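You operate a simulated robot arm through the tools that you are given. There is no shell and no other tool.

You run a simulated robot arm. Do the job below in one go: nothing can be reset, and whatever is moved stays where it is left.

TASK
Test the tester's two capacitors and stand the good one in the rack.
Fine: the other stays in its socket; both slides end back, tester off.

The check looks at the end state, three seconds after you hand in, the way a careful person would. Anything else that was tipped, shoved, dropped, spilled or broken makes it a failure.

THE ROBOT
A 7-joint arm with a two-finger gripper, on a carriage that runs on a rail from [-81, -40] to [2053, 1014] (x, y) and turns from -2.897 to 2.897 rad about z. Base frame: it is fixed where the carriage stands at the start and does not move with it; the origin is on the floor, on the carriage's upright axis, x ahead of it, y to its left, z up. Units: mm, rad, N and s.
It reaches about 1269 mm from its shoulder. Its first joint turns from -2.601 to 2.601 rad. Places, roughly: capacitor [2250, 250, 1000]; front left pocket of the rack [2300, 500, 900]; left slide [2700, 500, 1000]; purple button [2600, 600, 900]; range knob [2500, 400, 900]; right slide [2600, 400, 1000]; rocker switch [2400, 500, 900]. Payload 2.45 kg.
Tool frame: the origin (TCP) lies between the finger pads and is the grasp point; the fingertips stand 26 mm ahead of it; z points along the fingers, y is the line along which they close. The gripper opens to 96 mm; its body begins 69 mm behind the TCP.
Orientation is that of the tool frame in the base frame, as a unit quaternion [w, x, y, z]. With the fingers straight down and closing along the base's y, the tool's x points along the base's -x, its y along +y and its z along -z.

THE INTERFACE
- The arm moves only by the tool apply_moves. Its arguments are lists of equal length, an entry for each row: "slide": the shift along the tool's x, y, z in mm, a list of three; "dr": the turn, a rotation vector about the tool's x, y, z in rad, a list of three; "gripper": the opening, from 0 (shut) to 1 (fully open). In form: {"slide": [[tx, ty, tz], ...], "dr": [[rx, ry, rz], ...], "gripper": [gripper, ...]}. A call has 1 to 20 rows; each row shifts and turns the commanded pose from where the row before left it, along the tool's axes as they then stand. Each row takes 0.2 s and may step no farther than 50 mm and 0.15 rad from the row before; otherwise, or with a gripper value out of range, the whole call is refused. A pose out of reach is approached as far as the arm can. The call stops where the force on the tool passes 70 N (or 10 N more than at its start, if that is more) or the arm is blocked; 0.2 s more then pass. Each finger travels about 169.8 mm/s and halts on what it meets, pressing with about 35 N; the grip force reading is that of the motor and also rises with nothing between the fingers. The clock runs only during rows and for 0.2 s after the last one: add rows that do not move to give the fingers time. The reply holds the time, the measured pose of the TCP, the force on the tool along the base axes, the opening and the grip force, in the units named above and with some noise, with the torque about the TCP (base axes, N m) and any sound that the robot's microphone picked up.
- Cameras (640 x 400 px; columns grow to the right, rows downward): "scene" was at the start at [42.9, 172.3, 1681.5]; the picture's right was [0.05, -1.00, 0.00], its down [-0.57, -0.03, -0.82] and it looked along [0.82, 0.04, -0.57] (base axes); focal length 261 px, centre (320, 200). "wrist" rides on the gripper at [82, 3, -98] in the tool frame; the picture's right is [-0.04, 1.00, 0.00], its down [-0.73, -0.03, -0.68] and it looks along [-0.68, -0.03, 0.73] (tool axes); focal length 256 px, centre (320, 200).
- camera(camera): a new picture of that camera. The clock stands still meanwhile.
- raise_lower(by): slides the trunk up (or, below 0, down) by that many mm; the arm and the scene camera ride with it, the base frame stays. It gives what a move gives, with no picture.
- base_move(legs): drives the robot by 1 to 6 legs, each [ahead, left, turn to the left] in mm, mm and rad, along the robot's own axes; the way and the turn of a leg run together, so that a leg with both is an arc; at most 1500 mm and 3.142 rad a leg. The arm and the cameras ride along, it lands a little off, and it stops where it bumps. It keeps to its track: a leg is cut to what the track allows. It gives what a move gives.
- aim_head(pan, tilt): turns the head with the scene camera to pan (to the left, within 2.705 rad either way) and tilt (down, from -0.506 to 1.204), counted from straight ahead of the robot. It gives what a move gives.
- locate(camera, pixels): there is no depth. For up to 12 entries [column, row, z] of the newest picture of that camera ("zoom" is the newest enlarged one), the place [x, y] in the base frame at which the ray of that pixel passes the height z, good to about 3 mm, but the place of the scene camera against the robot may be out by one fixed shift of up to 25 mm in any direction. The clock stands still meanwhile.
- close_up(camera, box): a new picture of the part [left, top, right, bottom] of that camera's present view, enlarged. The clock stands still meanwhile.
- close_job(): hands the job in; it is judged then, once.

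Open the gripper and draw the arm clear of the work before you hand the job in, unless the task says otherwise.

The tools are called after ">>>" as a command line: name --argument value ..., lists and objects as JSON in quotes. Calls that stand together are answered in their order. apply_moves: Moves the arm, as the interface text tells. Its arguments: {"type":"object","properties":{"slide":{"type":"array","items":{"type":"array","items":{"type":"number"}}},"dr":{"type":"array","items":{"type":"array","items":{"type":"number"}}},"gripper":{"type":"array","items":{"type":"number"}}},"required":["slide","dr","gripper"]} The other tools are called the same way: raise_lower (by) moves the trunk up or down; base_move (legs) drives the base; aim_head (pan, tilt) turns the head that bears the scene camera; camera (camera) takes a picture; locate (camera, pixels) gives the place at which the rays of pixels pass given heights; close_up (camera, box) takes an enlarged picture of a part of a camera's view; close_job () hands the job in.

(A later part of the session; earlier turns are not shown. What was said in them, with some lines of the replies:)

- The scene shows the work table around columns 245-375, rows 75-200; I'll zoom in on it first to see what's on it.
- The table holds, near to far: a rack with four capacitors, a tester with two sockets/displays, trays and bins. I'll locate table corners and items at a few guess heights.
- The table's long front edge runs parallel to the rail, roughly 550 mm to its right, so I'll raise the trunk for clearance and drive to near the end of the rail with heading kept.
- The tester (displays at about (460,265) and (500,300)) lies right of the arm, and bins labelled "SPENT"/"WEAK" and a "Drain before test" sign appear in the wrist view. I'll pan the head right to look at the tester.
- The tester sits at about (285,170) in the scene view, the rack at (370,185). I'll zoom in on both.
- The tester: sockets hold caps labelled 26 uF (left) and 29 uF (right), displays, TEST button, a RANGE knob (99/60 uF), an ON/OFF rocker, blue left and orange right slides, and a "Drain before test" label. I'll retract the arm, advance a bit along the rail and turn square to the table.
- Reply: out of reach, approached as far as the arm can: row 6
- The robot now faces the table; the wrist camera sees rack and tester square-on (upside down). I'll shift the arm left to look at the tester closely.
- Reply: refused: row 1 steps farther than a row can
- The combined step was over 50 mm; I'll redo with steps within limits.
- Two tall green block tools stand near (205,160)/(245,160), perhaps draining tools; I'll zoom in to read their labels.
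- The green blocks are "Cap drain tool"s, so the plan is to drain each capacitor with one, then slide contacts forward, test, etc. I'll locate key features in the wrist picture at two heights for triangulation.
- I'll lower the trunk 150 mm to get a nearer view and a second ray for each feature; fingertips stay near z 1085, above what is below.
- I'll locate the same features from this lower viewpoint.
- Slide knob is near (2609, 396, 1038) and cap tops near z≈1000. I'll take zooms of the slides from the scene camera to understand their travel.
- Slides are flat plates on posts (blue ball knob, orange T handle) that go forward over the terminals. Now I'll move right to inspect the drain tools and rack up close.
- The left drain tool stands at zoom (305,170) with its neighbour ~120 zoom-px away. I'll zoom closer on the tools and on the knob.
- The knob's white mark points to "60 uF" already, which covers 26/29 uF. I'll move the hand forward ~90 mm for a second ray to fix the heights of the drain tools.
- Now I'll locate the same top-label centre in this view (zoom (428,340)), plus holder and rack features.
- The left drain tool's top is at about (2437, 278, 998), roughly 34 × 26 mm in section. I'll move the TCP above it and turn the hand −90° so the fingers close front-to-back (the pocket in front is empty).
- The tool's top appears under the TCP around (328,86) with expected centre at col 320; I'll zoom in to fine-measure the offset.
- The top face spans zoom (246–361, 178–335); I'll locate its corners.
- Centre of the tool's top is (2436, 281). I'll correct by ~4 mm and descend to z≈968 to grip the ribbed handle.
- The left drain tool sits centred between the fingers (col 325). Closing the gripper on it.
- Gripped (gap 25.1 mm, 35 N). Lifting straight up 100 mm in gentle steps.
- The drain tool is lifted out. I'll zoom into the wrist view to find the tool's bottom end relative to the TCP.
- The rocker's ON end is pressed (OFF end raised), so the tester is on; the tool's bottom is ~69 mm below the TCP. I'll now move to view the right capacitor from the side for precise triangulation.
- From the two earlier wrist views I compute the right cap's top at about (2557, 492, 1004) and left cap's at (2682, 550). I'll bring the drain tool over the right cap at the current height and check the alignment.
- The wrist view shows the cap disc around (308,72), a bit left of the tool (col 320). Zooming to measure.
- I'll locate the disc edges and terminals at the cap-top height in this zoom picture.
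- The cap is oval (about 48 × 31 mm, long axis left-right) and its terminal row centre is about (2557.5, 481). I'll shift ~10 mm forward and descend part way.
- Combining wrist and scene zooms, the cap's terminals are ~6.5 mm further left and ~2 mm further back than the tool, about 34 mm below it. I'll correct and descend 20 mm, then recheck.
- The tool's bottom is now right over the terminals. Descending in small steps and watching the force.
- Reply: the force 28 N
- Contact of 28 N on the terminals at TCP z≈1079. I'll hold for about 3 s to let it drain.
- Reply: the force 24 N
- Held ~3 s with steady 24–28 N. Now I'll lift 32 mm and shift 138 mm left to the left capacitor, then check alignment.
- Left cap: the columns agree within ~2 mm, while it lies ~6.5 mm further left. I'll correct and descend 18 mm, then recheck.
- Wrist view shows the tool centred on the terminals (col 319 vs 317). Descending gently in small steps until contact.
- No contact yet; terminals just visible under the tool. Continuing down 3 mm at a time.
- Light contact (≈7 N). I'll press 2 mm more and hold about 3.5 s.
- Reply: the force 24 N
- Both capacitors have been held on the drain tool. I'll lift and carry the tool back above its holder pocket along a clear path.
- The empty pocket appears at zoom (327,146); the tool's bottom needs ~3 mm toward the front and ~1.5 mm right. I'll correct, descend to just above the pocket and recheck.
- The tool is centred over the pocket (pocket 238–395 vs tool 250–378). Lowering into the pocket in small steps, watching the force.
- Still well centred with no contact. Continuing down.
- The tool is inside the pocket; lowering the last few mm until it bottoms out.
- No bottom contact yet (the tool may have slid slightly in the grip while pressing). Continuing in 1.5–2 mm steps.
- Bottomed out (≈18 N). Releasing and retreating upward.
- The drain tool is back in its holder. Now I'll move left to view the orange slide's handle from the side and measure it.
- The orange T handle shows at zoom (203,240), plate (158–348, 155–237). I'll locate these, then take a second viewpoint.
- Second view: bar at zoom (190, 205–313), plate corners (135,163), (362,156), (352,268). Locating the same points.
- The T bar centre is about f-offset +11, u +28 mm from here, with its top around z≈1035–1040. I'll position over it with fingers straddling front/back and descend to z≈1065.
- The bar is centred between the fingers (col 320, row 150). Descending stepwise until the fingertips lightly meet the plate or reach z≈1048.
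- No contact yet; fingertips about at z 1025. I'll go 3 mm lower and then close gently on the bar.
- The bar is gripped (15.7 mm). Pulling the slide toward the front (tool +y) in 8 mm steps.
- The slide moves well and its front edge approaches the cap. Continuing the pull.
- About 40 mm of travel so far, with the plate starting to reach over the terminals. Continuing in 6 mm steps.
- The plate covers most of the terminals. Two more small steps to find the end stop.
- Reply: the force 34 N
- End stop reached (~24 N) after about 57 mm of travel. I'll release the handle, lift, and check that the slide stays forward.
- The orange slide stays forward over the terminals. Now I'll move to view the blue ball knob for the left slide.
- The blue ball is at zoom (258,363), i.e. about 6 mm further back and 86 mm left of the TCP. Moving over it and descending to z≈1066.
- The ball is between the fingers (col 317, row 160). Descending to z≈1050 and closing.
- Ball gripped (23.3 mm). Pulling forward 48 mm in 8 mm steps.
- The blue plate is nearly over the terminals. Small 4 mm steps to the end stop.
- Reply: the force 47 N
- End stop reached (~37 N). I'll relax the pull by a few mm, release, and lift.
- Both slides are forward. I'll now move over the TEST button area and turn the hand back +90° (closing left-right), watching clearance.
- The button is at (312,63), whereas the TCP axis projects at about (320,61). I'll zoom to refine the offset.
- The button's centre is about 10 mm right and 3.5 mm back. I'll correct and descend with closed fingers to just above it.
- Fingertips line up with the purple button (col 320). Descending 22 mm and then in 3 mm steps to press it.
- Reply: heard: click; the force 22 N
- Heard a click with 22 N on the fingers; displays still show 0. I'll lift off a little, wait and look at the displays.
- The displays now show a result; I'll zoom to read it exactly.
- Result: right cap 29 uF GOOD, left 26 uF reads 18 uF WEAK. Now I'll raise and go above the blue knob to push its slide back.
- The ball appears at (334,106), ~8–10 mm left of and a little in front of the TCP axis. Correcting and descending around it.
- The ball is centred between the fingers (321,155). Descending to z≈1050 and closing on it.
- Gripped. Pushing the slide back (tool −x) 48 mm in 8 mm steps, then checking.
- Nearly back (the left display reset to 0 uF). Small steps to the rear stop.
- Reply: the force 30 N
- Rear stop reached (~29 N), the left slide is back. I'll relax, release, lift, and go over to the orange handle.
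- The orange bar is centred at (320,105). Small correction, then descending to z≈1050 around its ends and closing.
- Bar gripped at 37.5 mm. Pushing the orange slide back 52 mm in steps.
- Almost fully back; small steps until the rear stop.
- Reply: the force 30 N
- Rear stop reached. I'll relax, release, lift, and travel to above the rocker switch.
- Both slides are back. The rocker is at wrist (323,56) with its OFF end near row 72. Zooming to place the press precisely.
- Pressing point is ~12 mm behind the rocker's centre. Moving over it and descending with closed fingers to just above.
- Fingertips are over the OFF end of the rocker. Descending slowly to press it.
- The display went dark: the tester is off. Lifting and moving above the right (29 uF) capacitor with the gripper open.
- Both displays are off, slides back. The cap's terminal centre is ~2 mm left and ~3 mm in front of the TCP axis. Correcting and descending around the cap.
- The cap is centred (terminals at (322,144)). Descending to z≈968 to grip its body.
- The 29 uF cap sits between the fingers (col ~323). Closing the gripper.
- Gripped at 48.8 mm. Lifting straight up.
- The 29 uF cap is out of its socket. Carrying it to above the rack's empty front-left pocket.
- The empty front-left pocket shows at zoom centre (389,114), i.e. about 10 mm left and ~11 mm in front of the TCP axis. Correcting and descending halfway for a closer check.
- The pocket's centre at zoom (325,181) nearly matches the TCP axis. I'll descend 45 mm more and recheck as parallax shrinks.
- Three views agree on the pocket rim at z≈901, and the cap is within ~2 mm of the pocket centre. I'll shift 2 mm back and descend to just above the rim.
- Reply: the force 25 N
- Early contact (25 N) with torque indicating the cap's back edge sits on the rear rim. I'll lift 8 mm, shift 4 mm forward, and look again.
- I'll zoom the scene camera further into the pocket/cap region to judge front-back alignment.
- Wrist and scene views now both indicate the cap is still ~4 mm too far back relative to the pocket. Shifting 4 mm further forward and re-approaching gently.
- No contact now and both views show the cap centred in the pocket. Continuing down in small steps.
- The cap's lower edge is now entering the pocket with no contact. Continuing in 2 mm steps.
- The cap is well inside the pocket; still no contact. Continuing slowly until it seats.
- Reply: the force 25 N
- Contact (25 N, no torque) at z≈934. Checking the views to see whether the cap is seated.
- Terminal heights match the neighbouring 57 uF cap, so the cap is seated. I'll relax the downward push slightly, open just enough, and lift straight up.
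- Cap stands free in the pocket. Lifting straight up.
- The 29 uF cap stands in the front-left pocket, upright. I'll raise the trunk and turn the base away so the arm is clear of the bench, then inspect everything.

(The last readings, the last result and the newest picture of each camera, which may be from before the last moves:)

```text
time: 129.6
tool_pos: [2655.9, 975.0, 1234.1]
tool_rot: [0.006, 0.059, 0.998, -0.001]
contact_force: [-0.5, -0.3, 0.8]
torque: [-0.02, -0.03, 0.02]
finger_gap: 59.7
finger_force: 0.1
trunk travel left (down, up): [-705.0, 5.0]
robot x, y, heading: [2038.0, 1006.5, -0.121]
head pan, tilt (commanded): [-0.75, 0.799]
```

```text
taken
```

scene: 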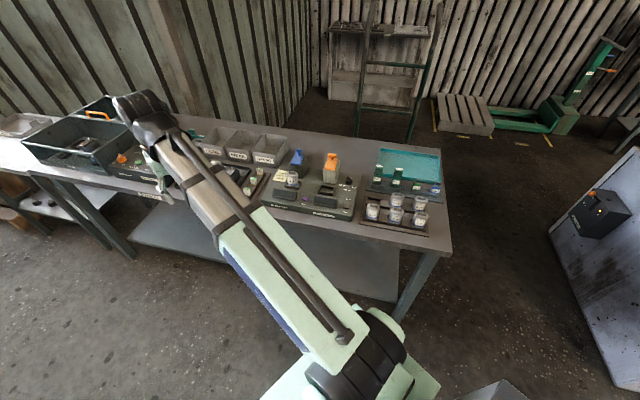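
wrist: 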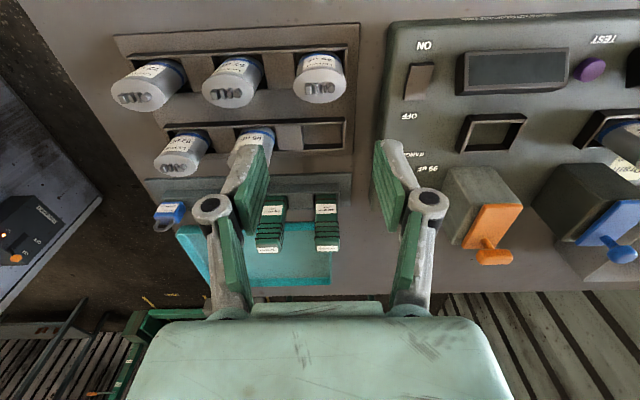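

The arm is clear of the bench. Final inspection of tester and rack by zoom.

>>> close_up --camera "scene" --box '[260, 140, 370, 225]'

>>> close_up --camera "scene" --box '[345, 140, 455, 240]'

```text
4.71 times, centred on (315, 182) of scene
```

zoom: 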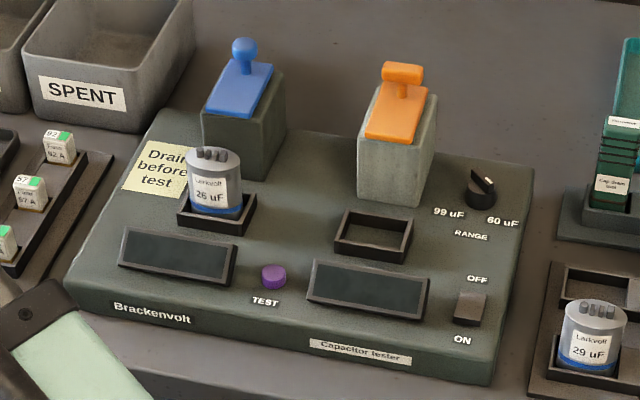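

```text
4.00 times, centred on (400, 190) of scene
```

zoom: 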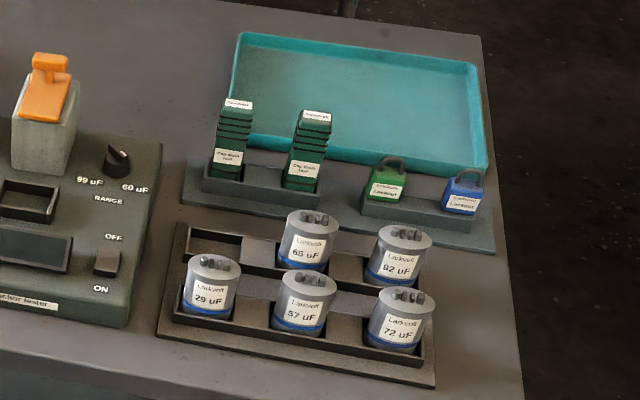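

Everything is as required: 29 uF cap upright in the front-left pocket, 26 uF cap in its socket, both slides back, displays dark, drain tool in its holder. Opening the gripper fully before handing in.

>>> apply_moves --slide '[[0, 0, 0], [0, 0, 0], [0, 0, 0]]' --dr '[[0, 0, 0], [0, 0, 0], [0, 0, 0]]' --gripper '[1, 1, 1]'

```text
time: 130.3
tool_pos: [2658.2, 974.1, 1234.0]
tool_rot: [0.007, 0.058, 0.998, -0.001]
contact_force: [0.1, -1.1, 0.3]
torque: [-0.03, -0.01, 0.02]
finger_gap: 95.8
finger_force: 0.0
trunk travel left (down, up): [-705.0, 5.0]
robot x, y, heading: [2036.1, 1005.2, -0.119]
head pan, tilt (commanded): [-0.75, 0.799]
```

The gripper is open and the arm clear of the bench; handing the job in.

>>> close_job

```text
The job is handed in.
```

I tested both capacitors. The right one read "29 uF GOOD", so I stood it upright in the rack's front left pocket. The left one, labelled 26 uF, read "18 uF WEAK", so it stays in its socket.

- **Draining:** I drained each capacitor first, holding a drain tool on its terminals for about 3 seconds. The tool is back in its holder.
- **Tester:** Both slides are back against their rear stops. The rocker is at OFF and the displays are dark. The range knob was already at 60 uF and I left it there.
- **Rim contact:** On the way into the rack, the capacitor touched the pocket's rear rim with about 25 N. I lifted it, moved it forward, and it then seated cleanly.

The final pictures show nothing else moved, tipped or dropped. The arm is clear of the bench with the gripper open.
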